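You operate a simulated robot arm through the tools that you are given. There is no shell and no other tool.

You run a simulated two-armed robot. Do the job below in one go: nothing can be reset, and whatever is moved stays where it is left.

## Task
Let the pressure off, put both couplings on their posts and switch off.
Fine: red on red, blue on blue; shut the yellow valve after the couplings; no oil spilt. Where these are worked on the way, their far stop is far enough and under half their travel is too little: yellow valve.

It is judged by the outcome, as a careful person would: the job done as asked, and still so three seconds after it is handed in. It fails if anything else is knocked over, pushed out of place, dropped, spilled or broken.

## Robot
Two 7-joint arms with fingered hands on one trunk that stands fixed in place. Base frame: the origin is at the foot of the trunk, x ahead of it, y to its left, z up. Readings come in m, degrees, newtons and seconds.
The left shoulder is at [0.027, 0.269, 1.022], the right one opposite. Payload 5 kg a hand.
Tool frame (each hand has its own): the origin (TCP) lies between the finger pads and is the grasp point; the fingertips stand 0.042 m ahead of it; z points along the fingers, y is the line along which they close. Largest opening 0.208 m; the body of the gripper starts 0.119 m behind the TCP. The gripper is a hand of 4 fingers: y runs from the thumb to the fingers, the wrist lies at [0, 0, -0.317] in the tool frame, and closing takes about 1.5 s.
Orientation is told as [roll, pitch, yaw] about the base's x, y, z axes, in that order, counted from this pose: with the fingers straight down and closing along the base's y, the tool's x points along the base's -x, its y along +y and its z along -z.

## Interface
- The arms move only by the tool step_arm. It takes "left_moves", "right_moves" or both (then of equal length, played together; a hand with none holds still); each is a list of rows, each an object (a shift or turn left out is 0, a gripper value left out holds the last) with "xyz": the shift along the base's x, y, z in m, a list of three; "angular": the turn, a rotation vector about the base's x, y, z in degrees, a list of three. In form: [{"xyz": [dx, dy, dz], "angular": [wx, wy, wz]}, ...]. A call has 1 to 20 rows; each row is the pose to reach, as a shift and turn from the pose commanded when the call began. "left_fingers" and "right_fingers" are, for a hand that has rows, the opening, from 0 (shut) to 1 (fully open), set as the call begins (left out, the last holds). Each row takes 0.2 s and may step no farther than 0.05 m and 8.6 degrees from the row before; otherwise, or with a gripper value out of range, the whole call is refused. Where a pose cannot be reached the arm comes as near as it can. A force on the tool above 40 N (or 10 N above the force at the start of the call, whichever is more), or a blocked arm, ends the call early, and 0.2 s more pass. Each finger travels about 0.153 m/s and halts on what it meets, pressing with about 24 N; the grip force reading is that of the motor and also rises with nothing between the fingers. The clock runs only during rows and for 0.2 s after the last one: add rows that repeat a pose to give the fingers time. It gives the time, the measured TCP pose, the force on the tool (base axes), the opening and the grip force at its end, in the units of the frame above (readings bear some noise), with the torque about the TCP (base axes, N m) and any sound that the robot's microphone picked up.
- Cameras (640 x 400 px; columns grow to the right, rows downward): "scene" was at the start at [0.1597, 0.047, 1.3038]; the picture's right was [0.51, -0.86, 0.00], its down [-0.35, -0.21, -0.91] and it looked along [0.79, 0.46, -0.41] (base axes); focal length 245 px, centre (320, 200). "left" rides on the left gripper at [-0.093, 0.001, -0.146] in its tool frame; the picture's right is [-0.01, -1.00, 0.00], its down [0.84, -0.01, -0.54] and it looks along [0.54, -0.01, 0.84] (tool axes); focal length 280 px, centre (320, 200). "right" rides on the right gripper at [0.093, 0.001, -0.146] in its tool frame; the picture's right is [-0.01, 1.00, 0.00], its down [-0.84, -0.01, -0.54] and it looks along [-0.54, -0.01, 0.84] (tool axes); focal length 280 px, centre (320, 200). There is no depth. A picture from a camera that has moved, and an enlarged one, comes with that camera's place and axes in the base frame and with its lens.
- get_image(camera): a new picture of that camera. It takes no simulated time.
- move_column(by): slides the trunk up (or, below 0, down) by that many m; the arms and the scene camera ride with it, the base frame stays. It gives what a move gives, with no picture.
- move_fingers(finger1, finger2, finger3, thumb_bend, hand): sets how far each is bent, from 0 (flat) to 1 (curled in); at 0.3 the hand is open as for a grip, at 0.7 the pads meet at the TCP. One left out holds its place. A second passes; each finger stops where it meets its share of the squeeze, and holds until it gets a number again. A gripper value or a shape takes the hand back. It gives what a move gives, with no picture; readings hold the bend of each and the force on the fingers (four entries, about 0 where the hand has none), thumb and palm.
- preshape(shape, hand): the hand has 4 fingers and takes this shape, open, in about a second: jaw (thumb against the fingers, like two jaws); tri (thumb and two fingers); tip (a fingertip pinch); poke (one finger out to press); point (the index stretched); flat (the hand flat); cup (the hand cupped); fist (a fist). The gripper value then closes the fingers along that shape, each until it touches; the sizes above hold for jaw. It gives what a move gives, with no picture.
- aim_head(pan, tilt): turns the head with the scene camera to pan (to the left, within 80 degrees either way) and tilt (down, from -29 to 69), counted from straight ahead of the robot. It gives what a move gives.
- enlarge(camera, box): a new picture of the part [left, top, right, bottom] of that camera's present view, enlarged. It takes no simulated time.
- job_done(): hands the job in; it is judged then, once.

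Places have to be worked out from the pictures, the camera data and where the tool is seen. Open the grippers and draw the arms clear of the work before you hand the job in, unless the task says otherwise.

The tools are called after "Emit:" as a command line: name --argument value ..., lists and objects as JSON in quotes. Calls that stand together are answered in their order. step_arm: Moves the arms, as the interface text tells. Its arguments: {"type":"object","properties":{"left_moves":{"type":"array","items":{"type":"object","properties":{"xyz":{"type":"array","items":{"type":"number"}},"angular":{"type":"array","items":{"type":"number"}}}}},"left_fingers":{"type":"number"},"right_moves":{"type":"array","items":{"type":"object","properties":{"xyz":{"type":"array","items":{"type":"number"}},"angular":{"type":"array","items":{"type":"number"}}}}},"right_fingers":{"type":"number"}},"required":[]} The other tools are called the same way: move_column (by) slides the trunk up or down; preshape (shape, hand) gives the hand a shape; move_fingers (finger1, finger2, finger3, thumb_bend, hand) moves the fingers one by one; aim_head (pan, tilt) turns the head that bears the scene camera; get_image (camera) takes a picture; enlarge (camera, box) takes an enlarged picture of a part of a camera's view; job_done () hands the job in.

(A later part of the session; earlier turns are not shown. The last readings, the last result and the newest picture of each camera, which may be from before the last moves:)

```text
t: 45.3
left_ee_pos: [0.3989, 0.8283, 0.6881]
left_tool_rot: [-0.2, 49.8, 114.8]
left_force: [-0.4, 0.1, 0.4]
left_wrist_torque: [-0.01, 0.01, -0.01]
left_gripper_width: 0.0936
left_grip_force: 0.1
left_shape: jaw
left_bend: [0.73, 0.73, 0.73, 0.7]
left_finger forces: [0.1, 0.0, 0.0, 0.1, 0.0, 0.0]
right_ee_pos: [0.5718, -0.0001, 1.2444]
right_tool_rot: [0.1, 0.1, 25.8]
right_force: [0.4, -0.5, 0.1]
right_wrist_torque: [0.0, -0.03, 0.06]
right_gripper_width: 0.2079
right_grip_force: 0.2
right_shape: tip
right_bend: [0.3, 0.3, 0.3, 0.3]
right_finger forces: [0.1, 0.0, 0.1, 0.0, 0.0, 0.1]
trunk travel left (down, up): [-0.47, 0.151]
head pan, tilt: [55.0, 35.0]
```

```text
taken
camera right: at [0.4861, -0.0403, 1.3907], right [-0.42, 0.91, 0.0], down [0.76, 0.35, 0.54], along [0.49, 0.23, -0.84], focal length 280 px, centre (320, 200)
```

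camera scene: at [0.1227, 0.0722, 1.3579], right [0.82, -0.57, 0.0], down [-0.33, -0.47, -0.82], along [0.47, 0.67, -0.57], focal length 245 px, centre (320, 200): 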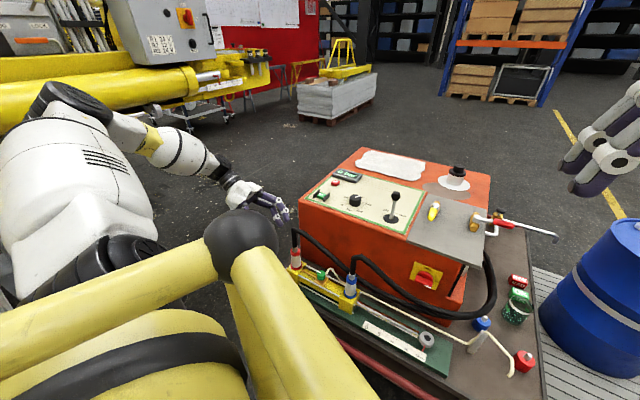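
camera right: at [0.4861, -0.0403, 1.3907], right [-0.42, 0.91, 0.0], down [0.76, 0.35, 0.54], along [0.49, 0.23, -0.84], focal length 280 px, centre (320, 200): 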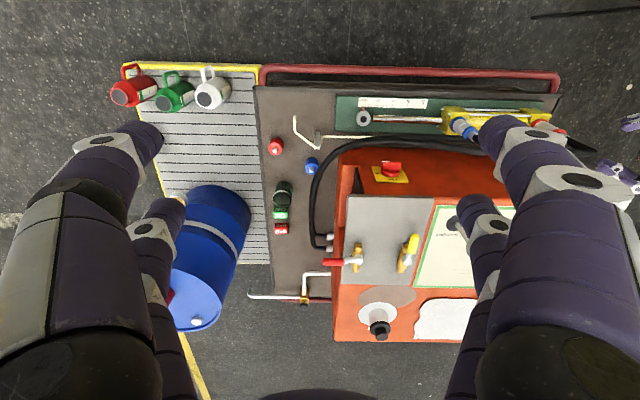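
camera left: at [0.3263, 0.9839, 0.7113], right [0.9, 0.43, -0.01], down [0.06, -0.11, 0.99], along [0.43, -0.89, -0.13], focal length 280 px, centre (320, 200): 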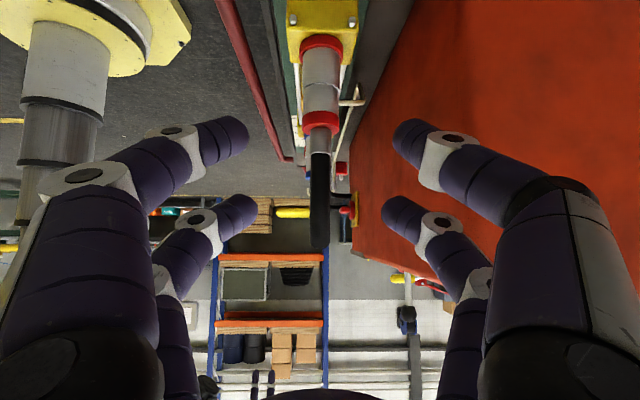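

The view is ideal: coupling centred between the fingers, rings at z 0.498 and 0.589, hose bend at 0.71, pack face about 0.10 m beyond. I advance along the approach line to the grasp point (0.4465, 0.7235, 0.578).

Emit:
step_arm --left_moves '[{"xyz": [0.009, -0.02, -0.021]}, {"xyz": [0.018, -0.04, -0.042]}, {"xyz": [0.027, -0.06, -0.063]}, {"xyz": [0.036, -0.08, -0.084]}, {"xyz": [0.036, -0.08, -0.084]}]' --left_fingers 0.42

Emit:
get_image --camera "left"

Emit:
enlarge --camera "scene" --box '[220, 180, 420, 310]'

```text
t: 46.5
left_ee_pos: [0.4333, 0.7502, 0.6035]
left_tool_rot: [-0.4, 49.8, 114.8]
left_force: [-0.3, 0.7, -0.4]
left_wrist_torque: [0.04, -0.01, -0.01]
left_gripper_width: 0.0881
left_grip_force: 0.1
left_shape: jaw
left_bend: [0.73, 0.73, 0.73, 0.7]
left_finger forces: [0.0, 0.0, 0.1, 0.0, 0.0, 0.1]
right_ee_pos: [0.5714, -0.0001, 1.2445]
right_tool_rot: [0.1, -0.2, 25.8]
right_force: [0.3, -0.4, 0.7]
right_wrist_torque: [0.01, 0.02, 0.0]
right_gripper_width: 0.2078
right_grip_force: 0.1
right_shape: tip
right_bend: [0.3, 0.3, 0.3, 0.3]
right_finger forces: [0.0, 0.1, 0.0, 0.1, 0.1, 0.0]
trunk travel left (down, up): [-0.47, 0.151]
head pan, tilt: [55.0, 35.0]
```

```text
taken
camera left: at [0.3609, 0.9053, 0.6271], right [0.9, 0.43, -0.01], down [0.06, -0.11, 0.99], along [0.43, -0.89, -0.13], focal length 280 px, centre (320, 200)
```

left: 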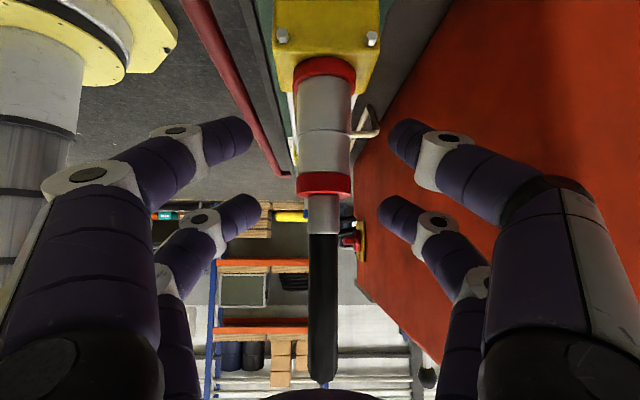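

```text
3.08 times, centred on (320, 245) of scene
camera zoom: at [0.1227, 0.0721, 1.358], right [0.82, -0.57, 0.0], down [-0.33, -0.47, -0.82], along [0.47, 0.67, -0.57], focal length 755 px, centre (320, 62)
```

zoom: 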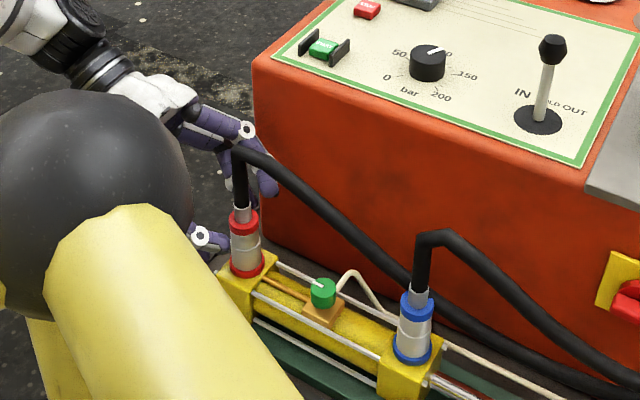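

Alignment is good: coupling is centred within a few mm. I make the last 0.04 m move to the grasp point.

Emit:
step_arm --left_moves '[{"xyz": [0.005, -0.0088, -0.01]}, {"xyz": [0.01, -0.0175, -0.02]}, {"xyz": [0.015, -0.0258, -0.0295]}, {"xyz": [0.015, -0.0258, -0.0295]}]'

Emit:
get_image --camera "left"

Emit:
enlarge --camera "scene" --box '[250, 200, 370, 290]'

```text
t: 47.5
left_ee_pos: [0.4478, 0.7228, 0.5758]
left_tool_rot: [-0.2, 50.0, 114.8]
left_force: [-0.1, -0.3, -0.5]
left_wrist_torque: [0.03, 0.01, 0.01]
left_gripper_width: 0.0877
left_grip_force: 0.1
left_shape: jaw
left_bend: [0.73, 0.73, 0.73, 0.7]
left_finger forces: [0.0, 0.1, 0.0, 0.0, 0.0, 0.0]
right_ee_pos: [0.5718, -0.0009, 1.2444]
right_tool_rot: [0.1, 0.0, 25.8]
right_force: [-0.2, -0.8, -0.9]
right_wrist_torque: [-0.01, 0.02, 0.02]
right_gripper_width: 0.2078
right_grip_force: 0.0
right_shape: tip
right_bend: [0.3, 0.3, 0.3, 0.3]
right_finger forces: [0.0, 0.0, 0.1, 0.0, 0.0, 0.1]
trunk travel left (down, up): [-0.47, 0.151]
head pan, tilt: [55.0, 35.0]
```

```text
taken
camera left: at [0.3754, 0.8781, 0.5983], right [0.9, 0.43, -0.01], down [0.06, -0.11, 0.99], along [0.43, -0.89, -0.13], focal length 280 px, centre (320, 200)
```

left: 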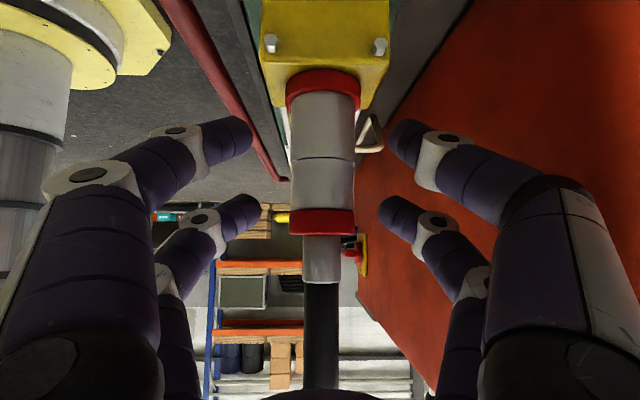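

```text
4.44 times, centred on (310, 245) of scene
camera zoom: at [0.1228, 0.0721, 1.358], right [0.82, -0.57, 0.0], down [-0.33, -0.47, -0.82], along [0.47, 0.67, -0.57], focal length 1090 px, centre (364, 0)
```

zoom: 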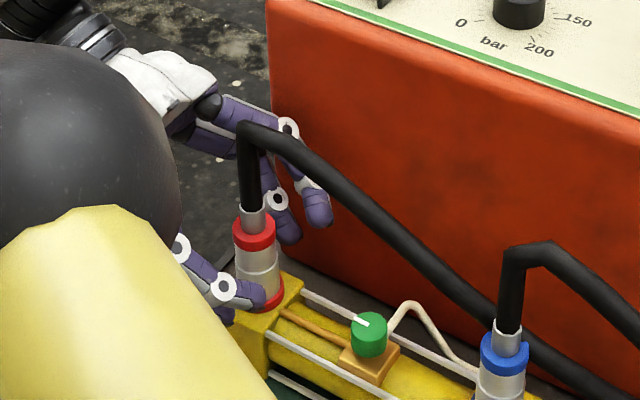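

The fingers bracket the coupling evenly. I close the hand on it.

Emit:
step_arm --left_moves '[{"xyz": [0, 0, 0]}, {"xyz": [0, 0, 0]}, {"xyz": [0, 0, 0]}, {"xyz": [0, 0, 0]}, {"xyz": [0, 0, 0]}, {"xyz": [0, 0, 0]}]' --left_fingers 0

Emit:
get_image --camera "left"

Emit:
enlarge --camera "scene" --box '[250, 200, 370, 290]'

```text
t: 48.9
left_ee_pos: [0.4484, 0.7216, 0.5743]
left_tool_rot: [-0.2, 50.1, 114.9]
left_force: [-0.5, -0.1, 0.4]
left_wrist_torque: [0.02, 0.04, 0.02]
left_gripper_width: 0.0209
left_grip_force: 24.4
left_shape: jaw
left_bend: [0.73, 0.7, 0.7, 0.7]
left_finger forces: [21.3, 0.0, 0.0, 0.1, 20.5, 0.0]
right_ee_pos: [0.5714, -0.0008, 1.2435]
right_tool_rot: [0.1, 0.0, 25.8]
right_force: [0.5, 0.3, 1.0]
right_wrist_torque: [0.03, -0.01, 0.03]
right_gripper_width: 0.2077
right_grip_force: 0.1
right_shape: tip
right_bend: [0.3, 0.3, 0.3, 0.3]
right_finger forces: [0.0, 0.0, 0.1, 0.0, 0.0, 0.0]
trunk travel left (down, up): [-0.47, 0.151]
head pan, tilt: [55.0, 35.0]
```

```text
taken
camera left: at [0.3753, 0.8783, 0.5981], right [0.9, 0.43, -0.01], down [0.06, -0.11, 0.99], along [0.43, -0.89, -0.13], focal length 280 px, centre (320, 200)
```

left: 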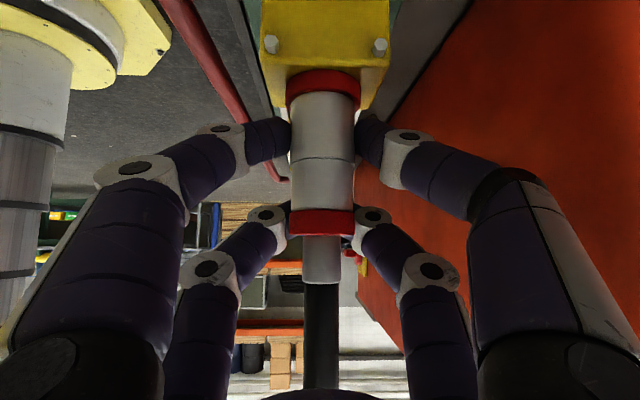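

```text
4.44 times, centred on (310, 245) of scene
camera zoom: at [0.1229, 0.0723, 1.3579], right [0.82, -0.57, 0.0], down [-0.33, -0.47, -0.82], along [0.47, 0.67, -0.57], focal length 1090 px, centre (364, 0)
```

zoom: 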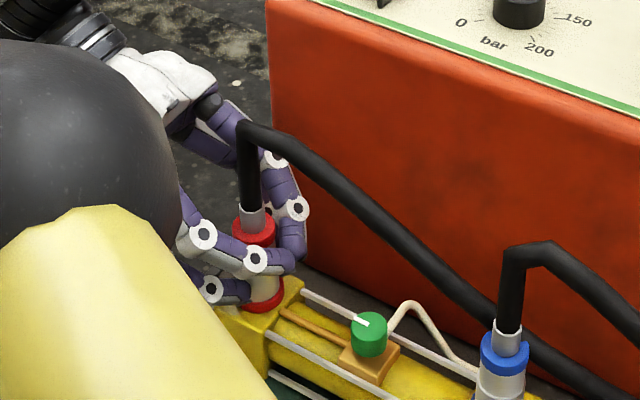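

The grip reads about 21 N on finger and thumb, with the upper fingers wrapped behind. I pull straight up gently.

Emit:
step_arm --left_moves '[{"xyz": [0, 0, 0.006]}, {"xyz": [0, 0, 0.012]}, {"xyz": [0, 0, 0.018]}, {"xyz": [0, 0, 0.024]}, {"xyz": [0, 0, 0.03]}]'

Emit:
get_image --camera "left"

Emit:
enlarge --camera "scene" --box '[250, 200, 370, 290]'

```text
t: 50.1
left_ee_pos: [0.4486, 0.7222, 0.6055]
left_tool_rot: [-0.3, 50.0, 114.8]
left_force: [-0.6, -0.7, -4.7]
left_wrist_torque: [0.04, -0.01, 0.01]
left_gripper_width: 0.0207
left_grip_force: 24.4
left_shape: jaw
left_bend: [0.73, 0.7, 0.7, 0.7]
left_finger forces: [21.0, 0.0, 0.1, 0.0, 20.7, 0.1]
right_ee_pos: [0.5713, -0.0005, 1.2434]
right_tool_rot: [0.1, 0.0, 25.7]
right_force: [0.1, -0.4, 0.5]
right_wrist_torque: [0.01, -0.03, 0.02]
right_gripper_width: 0.2081
right_grip_force: 0.1
right_shape: tip
right_bend: [0.3, 0.3, 0.3, 0.3]
right_finger forces: [0.1, 0.0, 0.0, 0.0, 0.0, 0.1]
trunk travel left (down, up): [-0.47, 0.151]
head pan, tilt: [55.0, 35.0]
```

```text
taken
camera left: at [0.3759, 0.8782, 0.6287], right [0.9, 0.43, -0.01], down [0.06, -0.11, 0.99], along [0.43, -0.89, -0.13], focal length 280 px, centre (320, 200)
```

left: 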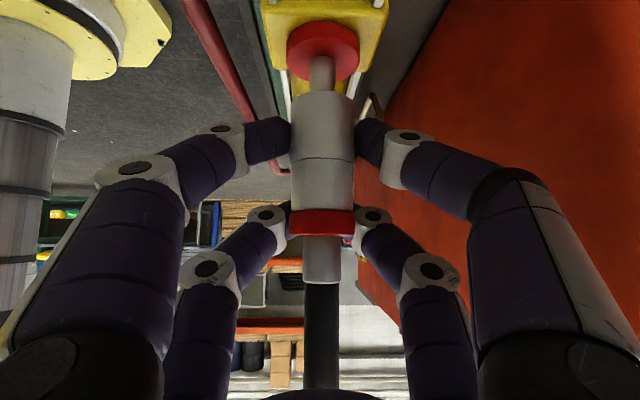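

```text
4.44 times, centred on (310, 245) of scene
camera zoom: at [0.1229, 0.0723, 1.3579], right [0.82, -0.57, 0.0], down [-0.33, -0.47, -0.82], along [0.47, 0.67, -0.57], focal length 1090 px, centre (364, 0)
```

zoom: 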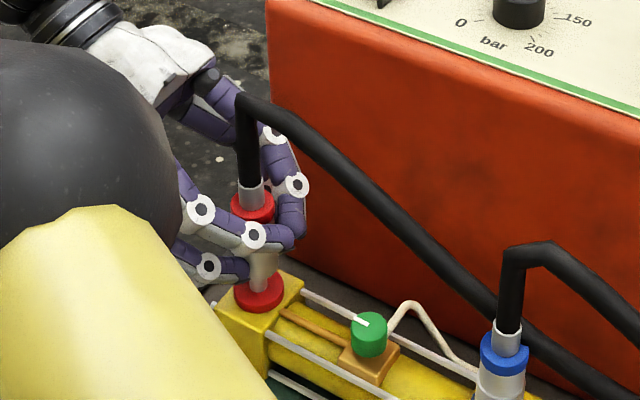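

The red coupling came off cleanly (about 4.7 N weight), leaving the port's nipple about 0.03 m tall. I lift it higher to carry it over the blue coupling and its hose.

Emit:
step_arm --left_moves '[{"xyz": [0, 0, 0.02]}, {"xyz": [0, 0, 0.05]}, {"xyz": [0, 0, 0.085]}, {"xyz": [0, 0, 0.12]}, {"xyz": [0, 0, 0.155]}, {"xyz": [0, 0, 0.19]}, {"xyz": [0, 0, 0.225]}, {"xyz": [0, 0, 0.25]}]'

Emit:
get_image --camera "scene"

Emit:
get_image --camera "left"

```text
t: 51.9
left_ee_pos: [0.4462, 0.7215, 0.8538]
left_tool_rot: [0.0, 50.0, 115.1]
left_force: [0.6, -0.5, -2.7]
left_wrist_torque: [0.06, 0.02, 0.01]
left_gripper_width: 0.0206
left_grip_force: 24.7
left_shape: jaw
left_bend: [0.73, 0.7, 0.7, 0.7]
left_finger forces: [21.1, 0.1, 0.1, 0.0, 20.6, 0.1]
right_ee_pos: [0.5705, -0.0005, 1.2449]
right_tool_rot: [0.0, 0.0, 25.6]
right_force: [0.6, 0.6, -0.1]
right_wrist_torque: [0.04, 0.0, 0.01]
right_gripper_width: 0.2081
right_grip_force: 0.1
right_shape: tip
right_bend: [0.3, 0.3, 0.3, 0.3]
right_finger forces: [0.0, 0.0, 0.0, 0.0, 0.1, 0.1]
trunk travel left (down, up): [-0.47, 0.151]
head pan, tilt: [55.0, 35.0]
```

```text
taken
camera scene: at [0.1227, 0.0721, 1.358], right [0.82, -0.57, 0.0], down [-0.33, -0.47, -0.82], along [0.47, 0.67, -0.57], focal length 245 px, centre (320, 200)
```

scene: 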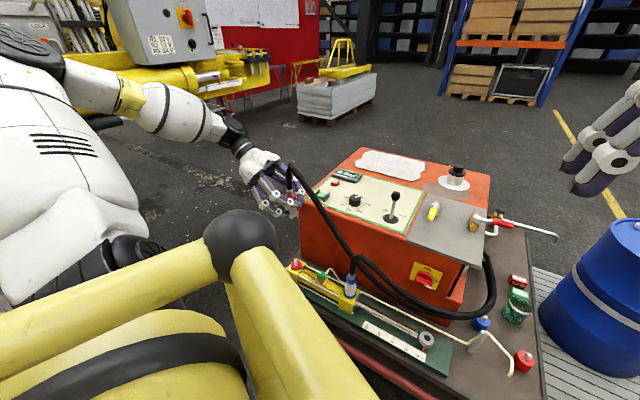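

```text
taken
camera left: at [0.3737, 0.8775, 0.8774], right [0.9, 0.43, -0.01], down [0.06, -0.11, 0.99], along [0.43, -0.89, -0.13], focal length 280 px, centre (320, 200)
```

left: 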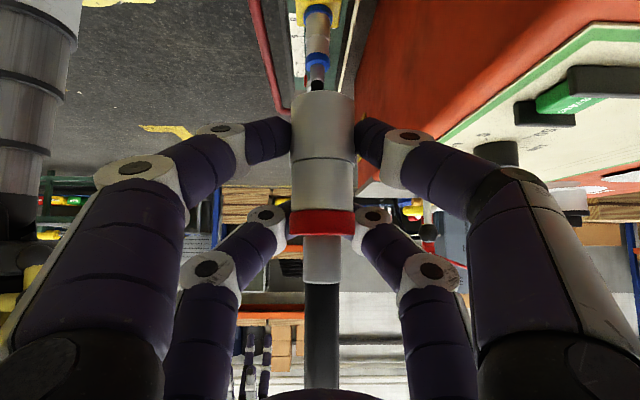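

The hose follows freely. I move the right hand out of the way to the right while carrying the red coupling along the front of the pack at height 0.85.

Emit:
step_arm --left_moves '[{"xyz": [0.0162, -0.0372, 0]}, {"xyz": [0.0324, -0.0745, 0]}, {"xyz": [0.0486, -0.1117, 0]}, {"xyz": [0.0648, -0.1489, 0]}, {"xyz": [0.081, -0.1862, 0]}, {"xyz": [0.0973, -0.2234, 0]}, {"xyz": [0.1135, -0.2606, 0]}, {"xyz": [0.1297, -0.2979, 0]}, {"xyz": [0.1459, -0.3351, 0]}]' --right_moves '[{"xyz": [-0.01, -0.04, 0]}, {"xyz": [-0.02, -0.08, 0]}, {"xyz": [-0.03, -0.12, 0]}, {"xyz": [-0.04, -0.16, 0]}, {"xyz": [-0.05, -0.2, 0]}, {"xyz": [-0.06, -0.24, 0]}, {"xyz": [-0.07, -0.28, 0]}, {"xyz": [-0.08, -0.32, 0]}, {"xyz": [-0.09, -0.36, 0]}]'

Emit:
aim_head --pan 30 --tilt 30

Emit:
get_image --camera "scene"

Emit:
get_image --camera "left"

```text
t: 53.9
left_ee_pos: [0.5958, 0.3831, 0.859]
left_tool_rot: [-1.0, 50.0, 114.2]
left_force: [-6.2, -4.0, -24.4]
left_wrist_torque: [-1.63, -1.03, 0.51]
left_gripper_width: 0.0206
left_grip_force: 24.2
left_shape: jaw
left_bend: [0.73, 0.7, 0.7, 0.7]
left_finger forces: [22.1, 0.0, 0.0, 0.0, 20.5, 0.1]
right_ee_pos: [0.4823, -0.3642, 1.245]
right_tool_rot: [0.3, 0.0, 25.6]
right_force: [-0.8, -3.7, -0.2]
right_wrist_torque: [0.57, -0.17, 0.01]
right_gripper_width: 0.2079
right_grip_force: 0.1
right_shape: tip
right_bend: [0.3, 0.3, 0.3, 0.3]
right_finger forces: [0.0, 0.0, 0.0, 0.0, 0.0, 0.1]
trunk travel left (down, up): [-0.47, 0.151]
head pan, tilt: [55.0, 35.0]
```

```text
t: 54.8
left_ee_pos: [0.5998, 0.3875, 0.8659]
left_tool_rot: [-1.9, 50.5, 113.6]
left_force: [-0.8, 0.6, -4.2]
left_wrist_torque: [-0.15, 0.0, -0.04]
left_gripper_width: 0.0207
left_grip_force: 23.4
left_shape: jaw
left_bend: [0.73, 0.7, 0.7, 0.7]
left_finger forces: [22.3, 0.0, 0.0, 0.0, 21.7, 0.0]
right_ee_pos: [0.482, -0.3584, 1.2454]
right_tool_rot: [0.1, -0.1, 25.8]
right_force: [0.5, 1.4, 0.3]
right_wrist_torque: [-0.24, 0.08, -0.03]
right_gripper_width: 0.2075
right_grip_force: 0.0
right_shape: tip
right_bend: [0.3, 0.3, 0.3, 0.3]
right_finger forces: [0.1, 0.0, 0.0, 0.0, 0.0, 0.1]
trunk travel left (down, up): [-0.47, 0.151]
head pan, tilt: [30.0, 30.0]
```

```text
taken
camera scene: at [0.1511, 0.047, 1.3655], right [0.5, -0.87, 0.0], down [-0.43, -0.25, -0.87], along [0.75, 0.43, -0.5], focal length 245 px, centre (320, 200)
```

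scene: 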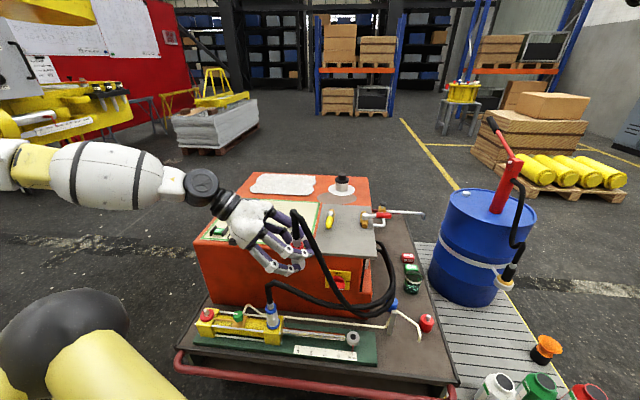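

```text
taken
camera left: at [0.5274, 0.5438, 0.8871], right [0.9, 0.43, 0.01], down [0.04, -0.11, 0.99], along [0.43, -0.89, -0.12], focal length 280 px, centre (320, 200)
```

left: 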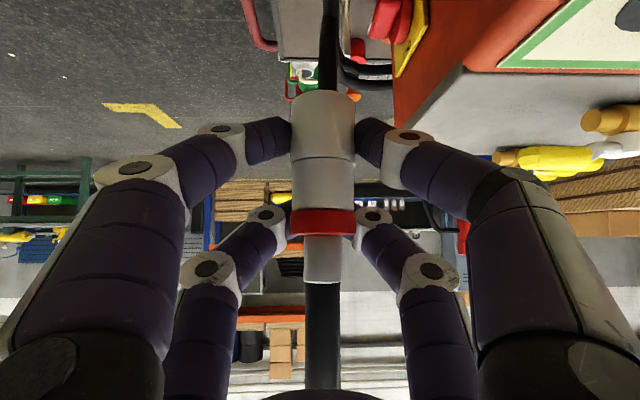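

The arm settled about 1 cm off its command, so I check to the left whether the elbow is touching anything before continuing.

Emit:
aim_head --pan 70 --tilt 25

Emit:
get_image --camera "scene"

Emit:
get_image --camera "right"

```text
t: 55.9
left_ee_pos: [0.6009, 0.3873, 0.8656]
left_tool_rot: [-1.9, 50.5, 113.5]
left_force: [-0.4, -0.3, -2.4]
left_wrist_torque: [0.02, 0.04, 0.02]
left_gripper_width: 0.0206
left_grip_force: 24.5
left_shape: jaw
left_bend: [0.73, 0.7, 0.7, 0.7]
left_finger forces: [22.3, 0.0, 0.0, 0.1, 21.7, 0.0]
right_ee_pos: [0.482, -0.3598, 1.2448]
right_tool_rot: [0.1, 0.0, 25.7]
right_force: [0.3, -0.2, -0.1]
right_wrist_torque: [0.02, 0.05, 0.01]
right_gripper_width: 0.2079
right_grip_force: 0.1
right_shape: tip
right_bend: [0.3, 0.3, 0.3, 0.3]
right_finger forces: [0.0, 0.0, 0.1, 0.0, 0.0, 0.1]
trunk travel left (down, up): [-0.47, 0.151]
head pan, tilt: [70.0, 25.0]
```

```text
taken
camera scene: at [0.1041, 0.0867, 1.3737], right [0.94, -0.34, 0.0], down [-0.15, -0.4, -0.91], along [0.31, 0.85, -0.42], focal length 245 px, centre (320, 200)
```

scene: 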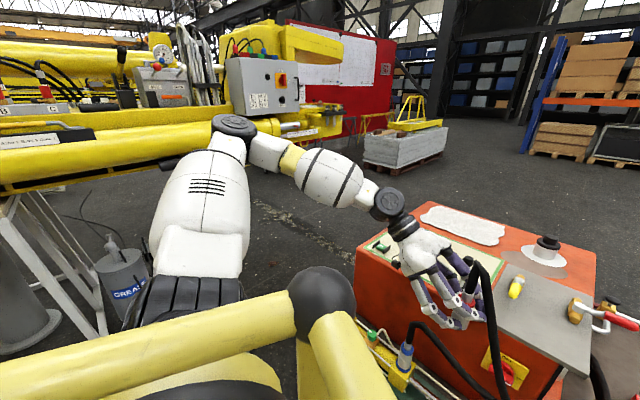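

```text
taken
camera right: at [0.3971, -0.3995, 1.3916], right [-0.42, 0.91, 0.0], down [0.76, 0.35, 0.54], along [0.49, 0.23, -0.84], focal length 280 px, centre (320, 200)
```

right: 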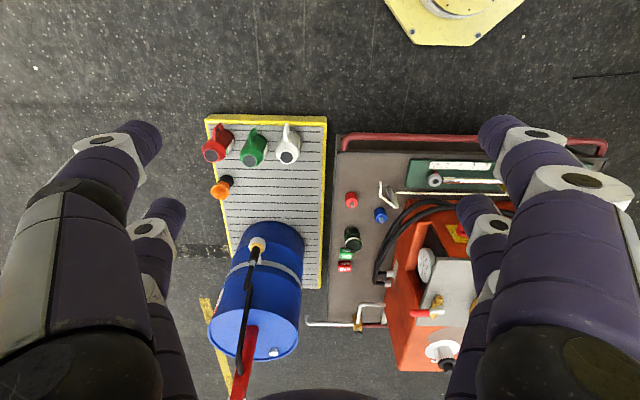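

No contact; the elbow is free at about (0.11, 0.69, 1.29). I continue carrying the coupling to a point before and above the red post.

Emit:
step_arm --left_moves '[{"xyz": [0.0251, -0.0321, 0]}, {"xyz": [0.0502, -0.0642, 0]}, {"xyz": [0.0753, -0.0963, 0]}, {"xyz": [0.1004, -0.1284, 0]}, {"xyz": [0.1255, -0.1605, 0]}, {"xyz": [0.1506, -0.1926, 0]}, {"xyz": [0.1757, -0.2247, 0]}, {"xyz": [0.2008, -0.2568, 0]}, {"xyz": [0.2259, -0.2889, 0]}, {"xyz": [0.251, -0.321, 0]}, {"xyz": [0.251, -0.321, 0]}]'

Emit:
aim_head --pan 15 --tilt 35

Emit:
get_image --camera "scene"

Emit:
get_image --camera "left"

Emit:
get_image --camera "right"

```text
t: 58.3
left_ee_pos: [0.8407, 0.0743, 0.8583]
left_tool_rot: [-0.2, 49.9, 115.0]
left_force: [0.6, 0.1, -4.1]
left_wrist_torque: [-0.05, 0.02, -0.04]
left_gripper_width: 0.0205
left_grip_force: 23.8
left_shape: jaw
left_bend: [0.73, 0.7, 0.7, 0.7]
left_finger forces: [21.3, 0.0, 0.1, 0.0, 21.0, 0.0]
left hand out of reach, approached as far as the arm can: row 10, 11
right_ee_pos: [0.482, -0.3601, 1.245]
right_tool_rot: [0.1, 0.0, 25.8]
right_force: [1.4, 0.8, -0.2]
right_wrist_torque: [0.01, 0.11, 0.02]
right_gripper_width: 0.208
right_grip_force: 0.1
right_shape: tip
right_bend: [0.3, 0.3, 0.3, 0.3]
right_finger forces: [0.0, 0.1, 0.1, 0.0, 0.1, 0.1]
trunk travel left (down, up): [-0.47, 0.151]
head pan, tilt: [70.0, 25.0]
```

```text
t: 59.5
left_ee_pos: [0.8404, 0.0734, 0.859]
left_tool_rot: [-0.4, 50.0, 114.8]
left_force: [0.1, -0.1, -4.3]
left_wrist_torque: [-0.02, 0.02, 0.0]
left_gripper_width: 0.0207
left_grip_force: 24.0
left_shape: jaw
left_bend: [0.73, 0.7, 0.7, 0.7]
left_finger forces: [21.5, 0.1, 0.0, 0.0, 20.9, 0.0]
right_ee_pos: [0.483, -0.3604, 1.2452]
right_tool_rot: [0.2, -0.1, 25.6]
right_force: [-0.4, 0.1, -0.4]
right_wrist_torque: [0.02, 0.05, 0.02]
right_gripper_width: 0.208
right_grip_force: 0.1
right_shape: tip
right_bend: [0.3, 0.3, 0.3, 0.3]
right_finger forces: [0.0, 0.0, 0.1, 0.0, 0.0, 0.1]
trunk travel left (down, up): [-0.47, 0.151]
head pan, tilt: [15.0, 35.0]
```

```text
taken
camera scene: at [0.1575, 0.023, 1.3579], right [0.26, -0.97, 0.0], down [-0.55, -0.15, -0.82], along [0.79, 0.21, -0.57], focal length 245 px, centre (320, 200)
```

scene: 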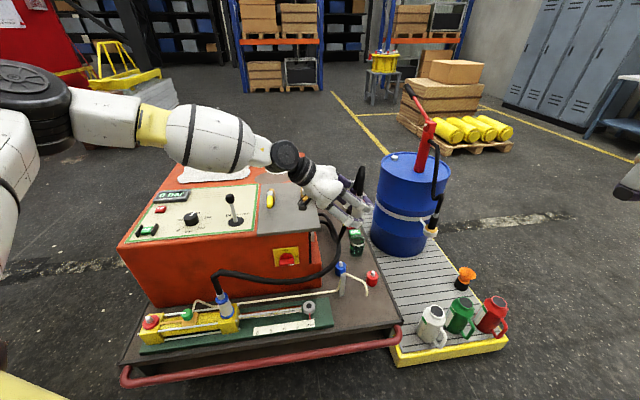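

```text
taken
camera left: at [0.7672, 0.2295, 0.8825], right [0.9, 0.43, -0.01], down [0.06, -0.11, 0.99], along [0.43, -0.89, -0.13], focal length 280 px, centre (320, 200)
```

left: 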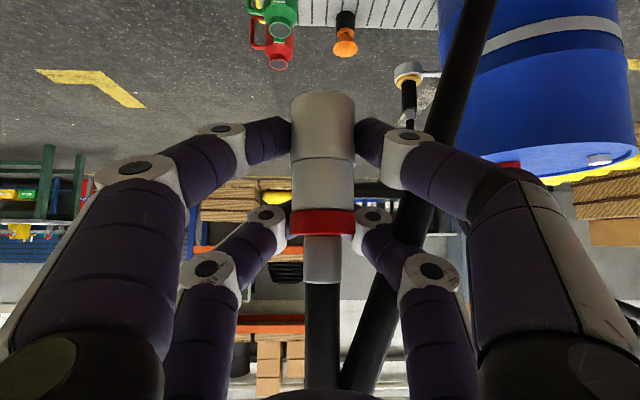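

```text
taken
camera right: at [0.397, -0.3998, 1.3916], right [-0.42, 0.91, 0.0], down [0.76, 0.35, 0.54], along [0.49, 0.23, -0.84], focal length 280 px, centre (320, 200)
```

right: 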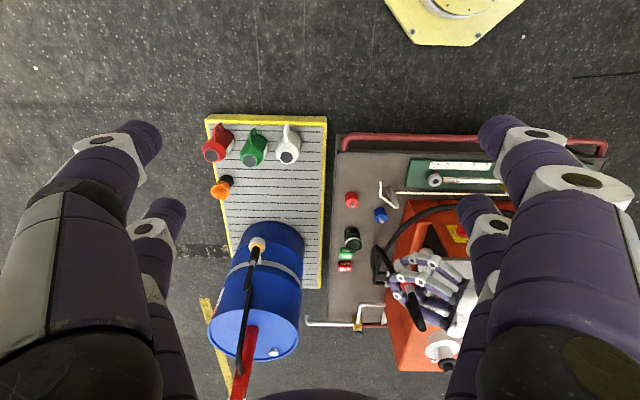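

Near the end the arm reports a slight reach limit at this height. I try descending to z 0.70 while going over the red post, which brings the wrist lower.

Emit:
step_arm --left_moves '[{"xyz": [0.0, 0.0, -0.03]}, {"xyz": [0.01, -0.015, -0.06]}, {"xyz": [0.02, -0.03, -0.085]}, {"xyz": [0.03, -0.05, -0.11]}, {"xyz": [0.042, -0.07, -0.135]}, {"xyz": [0.056, -0.0935, -0.16]}, {"xyz": [0.056, -0.0935, -0.16]}]'

Emit:
get_image --camera "scene"

Emit:
get_image --camera "left"

Emit:
enlarge --camera "right" --box '[320, 150, 520, 280]'

```text
t: 61.1
left_ee_pos: [0.8085, 0.0913, 0.7935]
left_tool_rot: [-0.2, 50.0, 115.0]
left_force: [0.0, -0.1, -3.8]
left_wrist_torque: [0.07, 0.02, -0.01]
left_gripper_width: 0.0208
left_grip_force: 23.1
left_shape: jaw
left_bend: [0.73, 0.7, 0.7, 0.7]
left_finger forces: [21.4, 0.1, 0.0, 0.0, 20.9, 0.1]
left hand out of reach, approached as far as the arm can: row 1, 2, 3, 4, 5, 6, 7
right_ee_pos: [0.4815, -0.3612, 1.2454]
right_tool_rot: [0.1, 0.0, 25.6]
right_force: [-0.4, 0.5, -0.2]
right_wrist_torque: [0.0, 0.01, 0.01]
right_gripper_width: 0.2077
right_grip_force: 0.1
right_shape: tip
right_bend: [0.3, 0.3, 0.3, 0.3]
right_finger forces: [0.1, 0.0, 0.0, 0.0, 0.1, 0.0]
trunk travel left (down, up): [-0.47, 0.151]
head pan, tilt: [15.0, 35.0]
```

```text
taken
camera scene: at [0.1575, 0.0229, 1.3579], right [0.26, -0.97, 0.0], down [-0.55, -0.15, -0.82], along [0.79, 0.21, -0.57], focal length 245 px, centre (320, 200)
```

scene: 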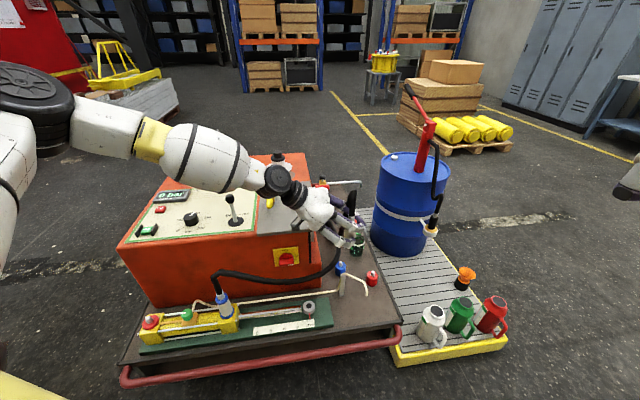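

```text
taken
camera left: at [0.7356, 0.2457, 0.8173], right [0.9, 0.43, -0.01], down [0.06, -0.11, 0.99], along [0.43, -0.89, -0.13], focal length 280 px, centre (320, 200)
```

left: 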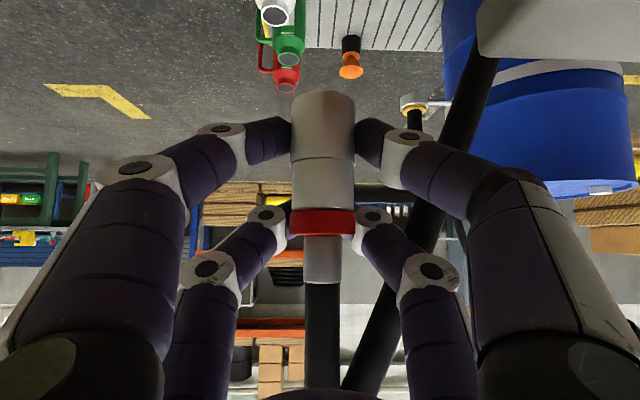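

```text
3.08 times, centred on (420, 215) of right
camera zoom: at [0.3969, -0.3998, 1.3916], right [-0.42, 0.91, 0.0], down [0.76, 0.35, 0.54], along [0.49, 0.23, -0.84], focal length 863 px, centre (12, 154)
```

zoom: 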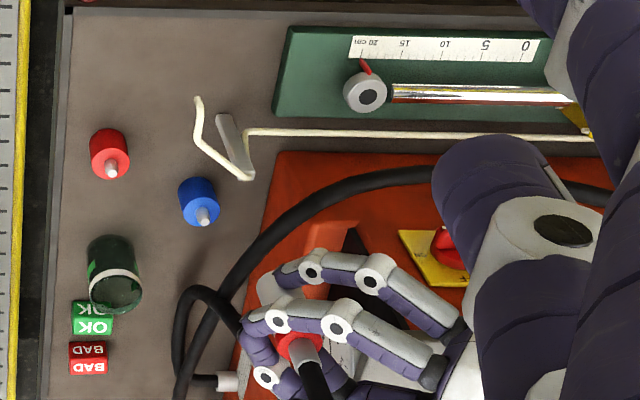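

The limit seems to be the wrist roll, which tightens as the arm swings right. I rotate the hand about the vertical (coupling stays upright) by -25 deg to relieve the roll and see if the reach frees up.

Emit:
step_arm --left_moves '[{"xyz": [0.0, 0.0, 0.02], "angular": [0, 0, -5]}, {"xyz": [0.0, 0.0, 0.03], "angular": [0, 0, -10]}, {"xyz": [0.0, 0.0, 0.03], "angular": [0, 0, -15]}, {"xyz": [0.0, 0.0, 0.03], "angular": [0, 0, -20]}, {"xyz": [0.0, 0.0, 0.03], "angular": [0, 0, -25]}, {"xyz": [0.0, 0.0, 0.03], "angular": [0, 0, -25]}]'

Emit:
get_image --camera "scene"

```text
t: 62.5
left_ee_pos: [0.7789, 0.1083, 0.8386]
left_tool_rot: [-0.2, 50.0, 89.9]
left_force: [-1.7, -0.4, -4.0]
left_wrist_torque: [-0.01, 0.0, 0.02]
left_gripper_width: 0.0206
left_grip_force: 23.8
left_shape: jaw
left_bend: [0.73, 0.7, 0.7, 0.7]
left_finger forces: [21.3, 0.0, 0.1, 0.1, 20.9, 0.1]
left hand out of reach, approached as far as the arm can: row 2, 3, 4, 5, 6
right_ee_pos: [0.4822, -0.3604, 1.2444]
right_tool_rot: [0.1, 0.0, 25.7]
right_force: [-0.5, -0.9, -0.3]
right_wrist_torque: [0.05, -0.02, -0.01]
right_gripper_width: 0.2077
right_grip_force: 0.2
right_shape: tip
right_bend: [0.3, 0.3, 0.3, 0.3]
right_finger forces: [0.0, 0.0, 0.1, 0.1, 0.0, 0.0]
trunk travel left (down, up): [-0.47, 0.151]
head pan, tilt: [15.0, 35.0]
```

```text
taken
camera scene: at [0.1575, 0.0229, 1.3579], right [0.26, -0.97, 0.0], down [-0.55, -0.15, -0.82], along [0.79, 0.21, -0.57], focal length 245 px, centre (320, 200)
```

scene: 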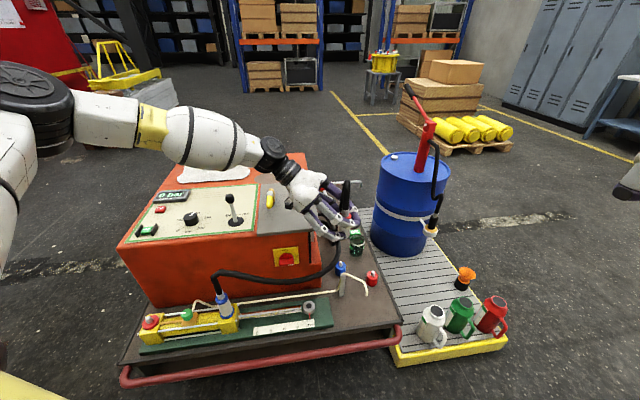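

This approach heading is wrong for the posts (the wrist would also come near the plate). Safest fix: put the red coupling back on its own port, regrasp with the camera-up orientation, then carry. I retrace the path.

Emit:
step_arm --left_moves '[{"xyz": [-0.02, 0.03, 0.01], "angular": [0, 0, 5]}, {"xyz": [-0.04, 0.065, 0.02], "angular": [0, 0, 10]}, {"xyz": [-0.062, 0.1, 0.025], "angular": [0, 0, 15]}, {"xyz": [-0.085, 0.135, 0.025], "angular": [0, 0, 20]}, {"xyz": [-0.108, 0.17, 0.025], "angular": [0, 0, 25]}, {"xyz": [-0.132, 0.206, 0.025], "angular": [0, 0, 25]}, {"xyz": [-0.156, 0.243, 0.025], "angular": [0, 0, 25]}, {"xyz": [-0.179, 0.279, 0.025], "angular": [0, 0, 25]}, {"xyz": [-0.198, 0.321, 0.02], "angular": [0, 0, 25]}, {"xyz": [-0.217, 0.363, 0.02], "angular": [0, 0, 25]}, {"xyz": [-0.236, 0.405, 0.02], "angular": [0, 0, 25]}, {"xyz": [-0.255, 0.447, 0.02], "angular": [0, 0, 25]}, {"xyz": [-0.274, 0.489, 0.02], "angular": [0, 0, 25]}, {"xyz": [-0.293, 0.531, 0.02], "angular": [0, 0, 25]}, {"xyz": [-0.312, 0.572, 0.02], "angular": [0, 0, 25]}, {"xyz": [-0.3308, 0.6135, 0.015], "angular": [0, 0, 25]}, {"xyz": [-0.3308, 0.6135, 0.015], "angular": [0, 0, 25]}]'

Emit:
aim_head --pan 50 --tilt 35

Emit:
get_image --camera "scene"

Emit:
get_image --camera "left"

```text
t: 66.1
left_ee_pos: [0.4488, 0.721, 0.8557]
left_tool_rot: [-0.1, 50.0, 115.0]
left_force: [0.0, -0.2, -3.4]
left_wrist_torque: [0.05, 0.01, 0.02]
left_gripper_width: 0.0205
left_grip_force: 24.0
left_shape: jaw
left_bend: [0.73, 0.7, 0.7, 0.7]
left_finger forces: [21.0, 0.1, 0.0, 0.0, 20.6, 0.0]
right_ee_pos: [0.4823, -0.3612, 1.246]
right_tool_rot: [0.1, 0.0, 25.7]
right_force: [-0.8, 0.4, -1.0]
right_wrist_torque: [0.05, -0.02, -0.01]
right_gripper_width: 0.2078
right_grip_force: 0.0
right_shape: tip
right_bend: [0.3, 0.3, 0.3, 0.3]
right_finger forces: [0.0, 0.0, 0.2, 0.0, 0.0, 0.0]
trunk travel left (down, up): [-0.47, 0.151]
head pan, tilt: [15.0, 35.0]
```

```text
t: 67.1
left_ee_pos: [0.4486, 0.7214, 0.8556]
left_tool_rot: [-0.1, 49.9, 114.9]
left_force: [0.1, 0.0, -3.7]
left_wrist_torque: [0.01, 0.01, 0.0]
left_gripper_width: 0.0205
left_grip_force: 23.5
left_shape: jaw
left_bend: [0.73, 0.7, 0.7, 0.7]
left_finger forces: [20.9, 0.0, 0.0, 0.1, 20.6, 0.0]
right_ee_pos: [0.4817, -0.3588, 1.246]
right_tool_rot: [0.1, 0.0, 25.7]
right_force: [0.4, 0.0, 0.7]
right_wrist_torque: [0.03, 0.0, 0.0]
right_gripper_width: 0.2081
right_grip_force: 0.0
right_shape: tip
right_bend: [0.3, 0.3, 0.3, 0.3]
right_finger forces: [0.1, 0.0, 0.0, 0.1, 0.1, 0.0]
trunk travel left (down, up): [-0.47, 0.151]
head pan, tilt: [50.0, 35.0]
```

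```text
taken
camera scene: at [0.1291, 0.0677, 1.3579], right [0.77, -0.64, 0.0], down [-0.37, -0.44, -0.82], along [0.53, 0.63, -0.57], focal length 245 px, centre (320, 200)
```

scene: 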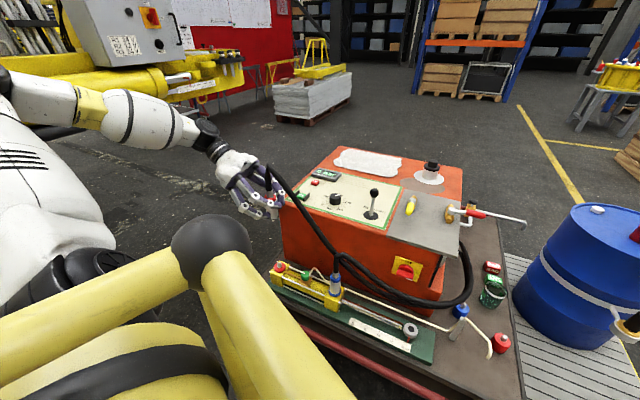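

```text
taken
camera left: at [0.3764, 0.878, 0.8784], right [0.9, 0.43, -0.01], down [0.06, -0.11, 0.99], along [0.43, -0.89, -0.13], focal length 280 px, centre (320, 200)
```

left: 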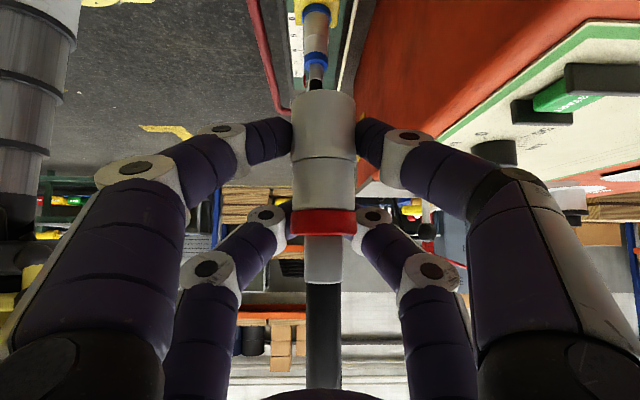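

Back above the red port with the same grip pose. I descend to just above the nipple and check alignment.

Emit:
step_arm --left_moves '[{"xyz": [0, 0, -0.04]}, {"xyz": [0, 0, -0.08]}, {"xyz": [0, 0, -0.12]}, {"xyz": [0, 0, -0.16]}, {"xyz": [0, 0, -0.2]}, {"xyz": [-0.0002, 0.0003, -0.225]}, {"xyz": [-0.0002, 0.0003, -0.24]}, {"xyz": [-0.0002, 0.0003, -0.24]}]'

Emit:
get_image --camera "left"

Emit:
enlarge --camera "scene" --box '[220, 190, 360, 310]'

```text
t: 68.9
left_ee_pos: [0.4502, 0.7228, 0.6146]
left_tool_rot: [-0.2, 50.0, 114.9]
left_force: [0.4, 0.2, -3.2]
left_wrist_torque: [0.01, -0.02, -0.01]
left_gripper_width: 0.0206
left_grip_force: 24.2
left_shape: jaw
left_bend: [0.73, 0.7, 0.7, 0.7]
left_finger forces: [20.6, 0.0, 0.1, 0.0, 20.3, 0.0]
right_ee_pos: [0.4813, -0.3594, 1.2453]
right_tool_rot: [0.1, 0.0, 25.8]
right_force: [0.5, -0.9, -0.4]
right_wrist_torque: [0.01, 0.01, -0.03]
right_gripper_width: 0.2082
right_grip_force: 0.0
right_shape: tip
right_bend: [0.3, 0.3, 0.3, 0.3]
right_finger forces: [0.0, 0.0, 0.0, 0.0, 0.1, 0.1]
trunk travel left (down, up): [-0.47, 0.151]
head pan, tilt: [50.0, 35.0]
```

```text
taken
camera left: at [0.3775, 0.879, 0.6383], right [0.9, 0.43, -0.01], down [0.06, -0.11, 0.99], along [0.43, -0.89, -0.13], focal length 280 px, centre (320, 200)
```

left: 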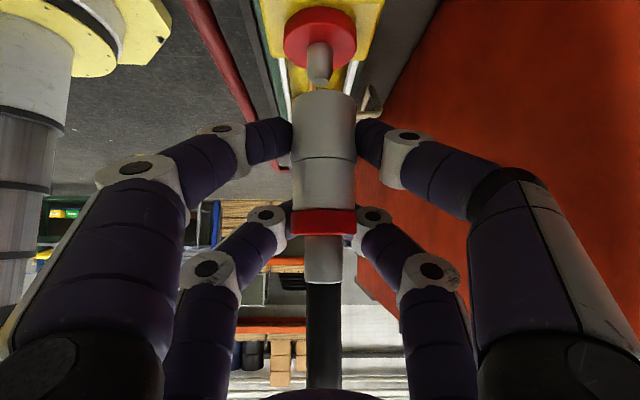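

```text
3.33 times, centred on (290, 250) of scene
camera zoom: at [0.1291, 0.0676, 1.358], right [0.77, -0.64, 0.0], down [-0.37, -0.44, -0.82], along [0.53, 0.63, -0.57], focal length 818 px, centre (420, 33)
```

zoom: 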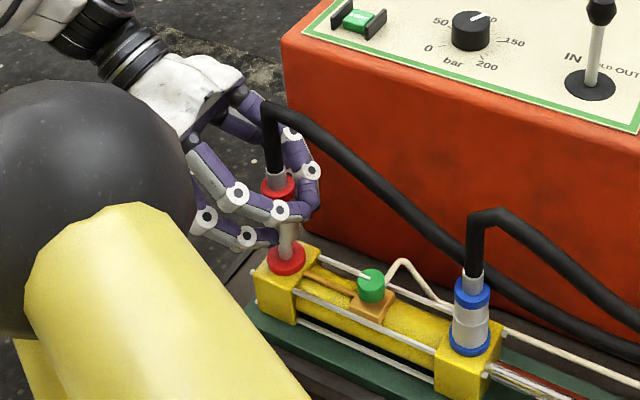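

The hand sits about 2–3 mm to the +u side of the seat pose; I correct that and lower gently onto the nipple.

Emit:
step_arm --left_moves '[{"xyz": [-0.0022, -0.0013, 0]}, {"xyz": [-0.0022, -0.0013, -0.008]}, {"xyz": [-0.0022, -0.0013, -0.016]}, {"xyz": [-0.0022, -0.0013, -0.022]}, {"xyz": [-0.0022, -0.0013, -0.028]}, {"xyz": [-0.0022, -0.0013, -0.034]}, {"xyz": [-0.0022, -0.0013, -0.0395]}, {"xyz": [-0.0022, -0.0013, -0.0415]}]'

Emit:
get_image --camera "left"

```text
t: 70.7
left_ee_pos: [0.4473, 0.7209, 0.5744]
left_tool_rot: [-0.4, 50.0, 114.8]
left_force: [0.4, 0.8, 4.9]
left_wrist_torque: [0.04, -0.03, 0.01]
left_gripper_width: 0.0207
left_grip_force: 24.0
left_shape: jaw
left_bend: [0.73, 0.7, 0.7, 0.7]
left_finger forces: [21.8, 0.0, 0.0, 0.0, 21.7, 0.1]
right_ee_pos: [0.4818, -0.3603, 1.245]
right_tool_rot: [0.1, -0.1, 25.8]
right_force: [-0.5, -0.6, -0.6]
right_wrist_torque: [0.01, 0.0, -0.01]
right_gripper_width: 0.2081
right_grip_force: 0.0
right_shape: tip
right_bend: [0.3, 0.3, 0.3, 0.3]
right_finger forces: [0.0, 0.0, 0.0, 0.1, 0.0, 0.1]
trunk travel left (down, up): [-0.47, 0.151]
head pan, tilt: [50.0, 35.0]
```

```text
taken
camera left: at [0.3751, 0.8765, 0.5976], right [0.9, 0.43, -0.01], down [0.06, -0.11, 0.99], along [0.43, -0.89, -0.13], focal length 280 px, centre (320, 200)
```

left: 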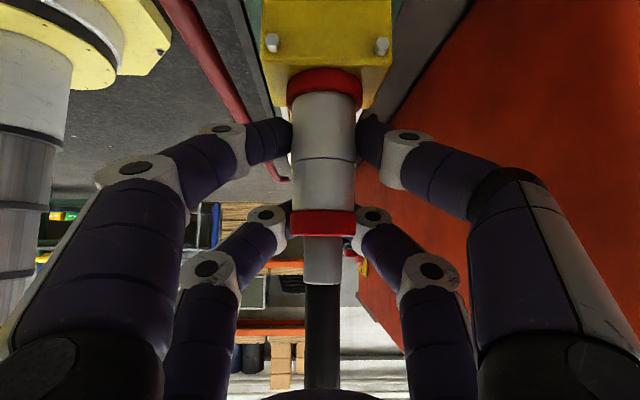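

It is seated again on the red port (contact force +5 N). I open the hand and back out along the approach line.

Emit:
step_arm --left_moves '[{"xyz": [0, 0, 0]}, {"xyz": [0, 0, 0]}, {"xyz": [0, 0, 0]}, {"xyz": [0, 0, 0]}, {"xyz": [0, 0, 0]}, {"xyz": [0, 0, 0]}]' --left_fingers 0.42

Emit:
get_image --camera "left"

```text
t: 72.1
left_ee_pos: [0.4478, 0.7218, 0.5738]
left_tool_rot: [-0.2, 50.0, 114.9]
left_force: [-0.4, -0.3, -0.4]
left_wrist_torque: [0.0, -0.01, 0.04]
left_gripper_width: 0.0869
left_grip_force: 0.0
left_shape: jaw
left_bend: [0.73, 0.73, 0.73, 0.7]
left_finger forces: [0.0, 0.0, 0.0, 0.0, 0.0, 0.0]
right_ee_pos: [0.482, -0.3603, 1.2444]
right_tool_rot: [0.2, 0.1, 25.8]
right_force: [-0.8, -0.6, -0.2]
right_wrist_torque: [0.0, 0.02, 0.02]
right_gripper_width: 0.208
right_grip_force: 0.2
right_shape: tip
right_bend: [0.3, 0.3, 0.3, 0.3]
right_finger forces: [0.0, 0.1, 0.0, 0.0, 0.0, 0.0]
trunk travel left (down, up): [-0.47, 0.151]
head pan, tilt: [50.0, 35.0]
```

```text
taken
camera left: at [0.3746, 0.8765, 0.5969], right [0.9, 0.43, -0.01], down [0.06, -0.11, 0.99], along [0.43, -0.89, -0.13], focal length 280 px, centre (320, 200)
```

left: 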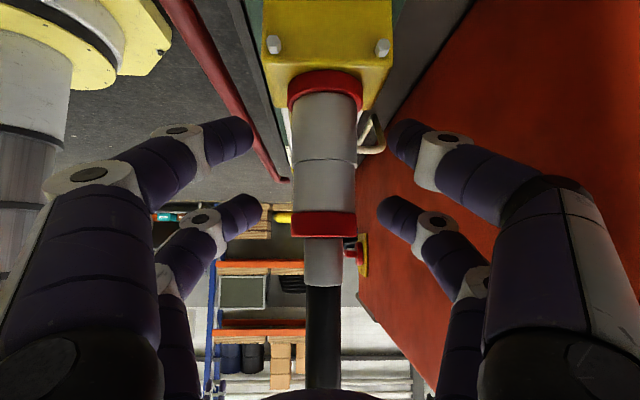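

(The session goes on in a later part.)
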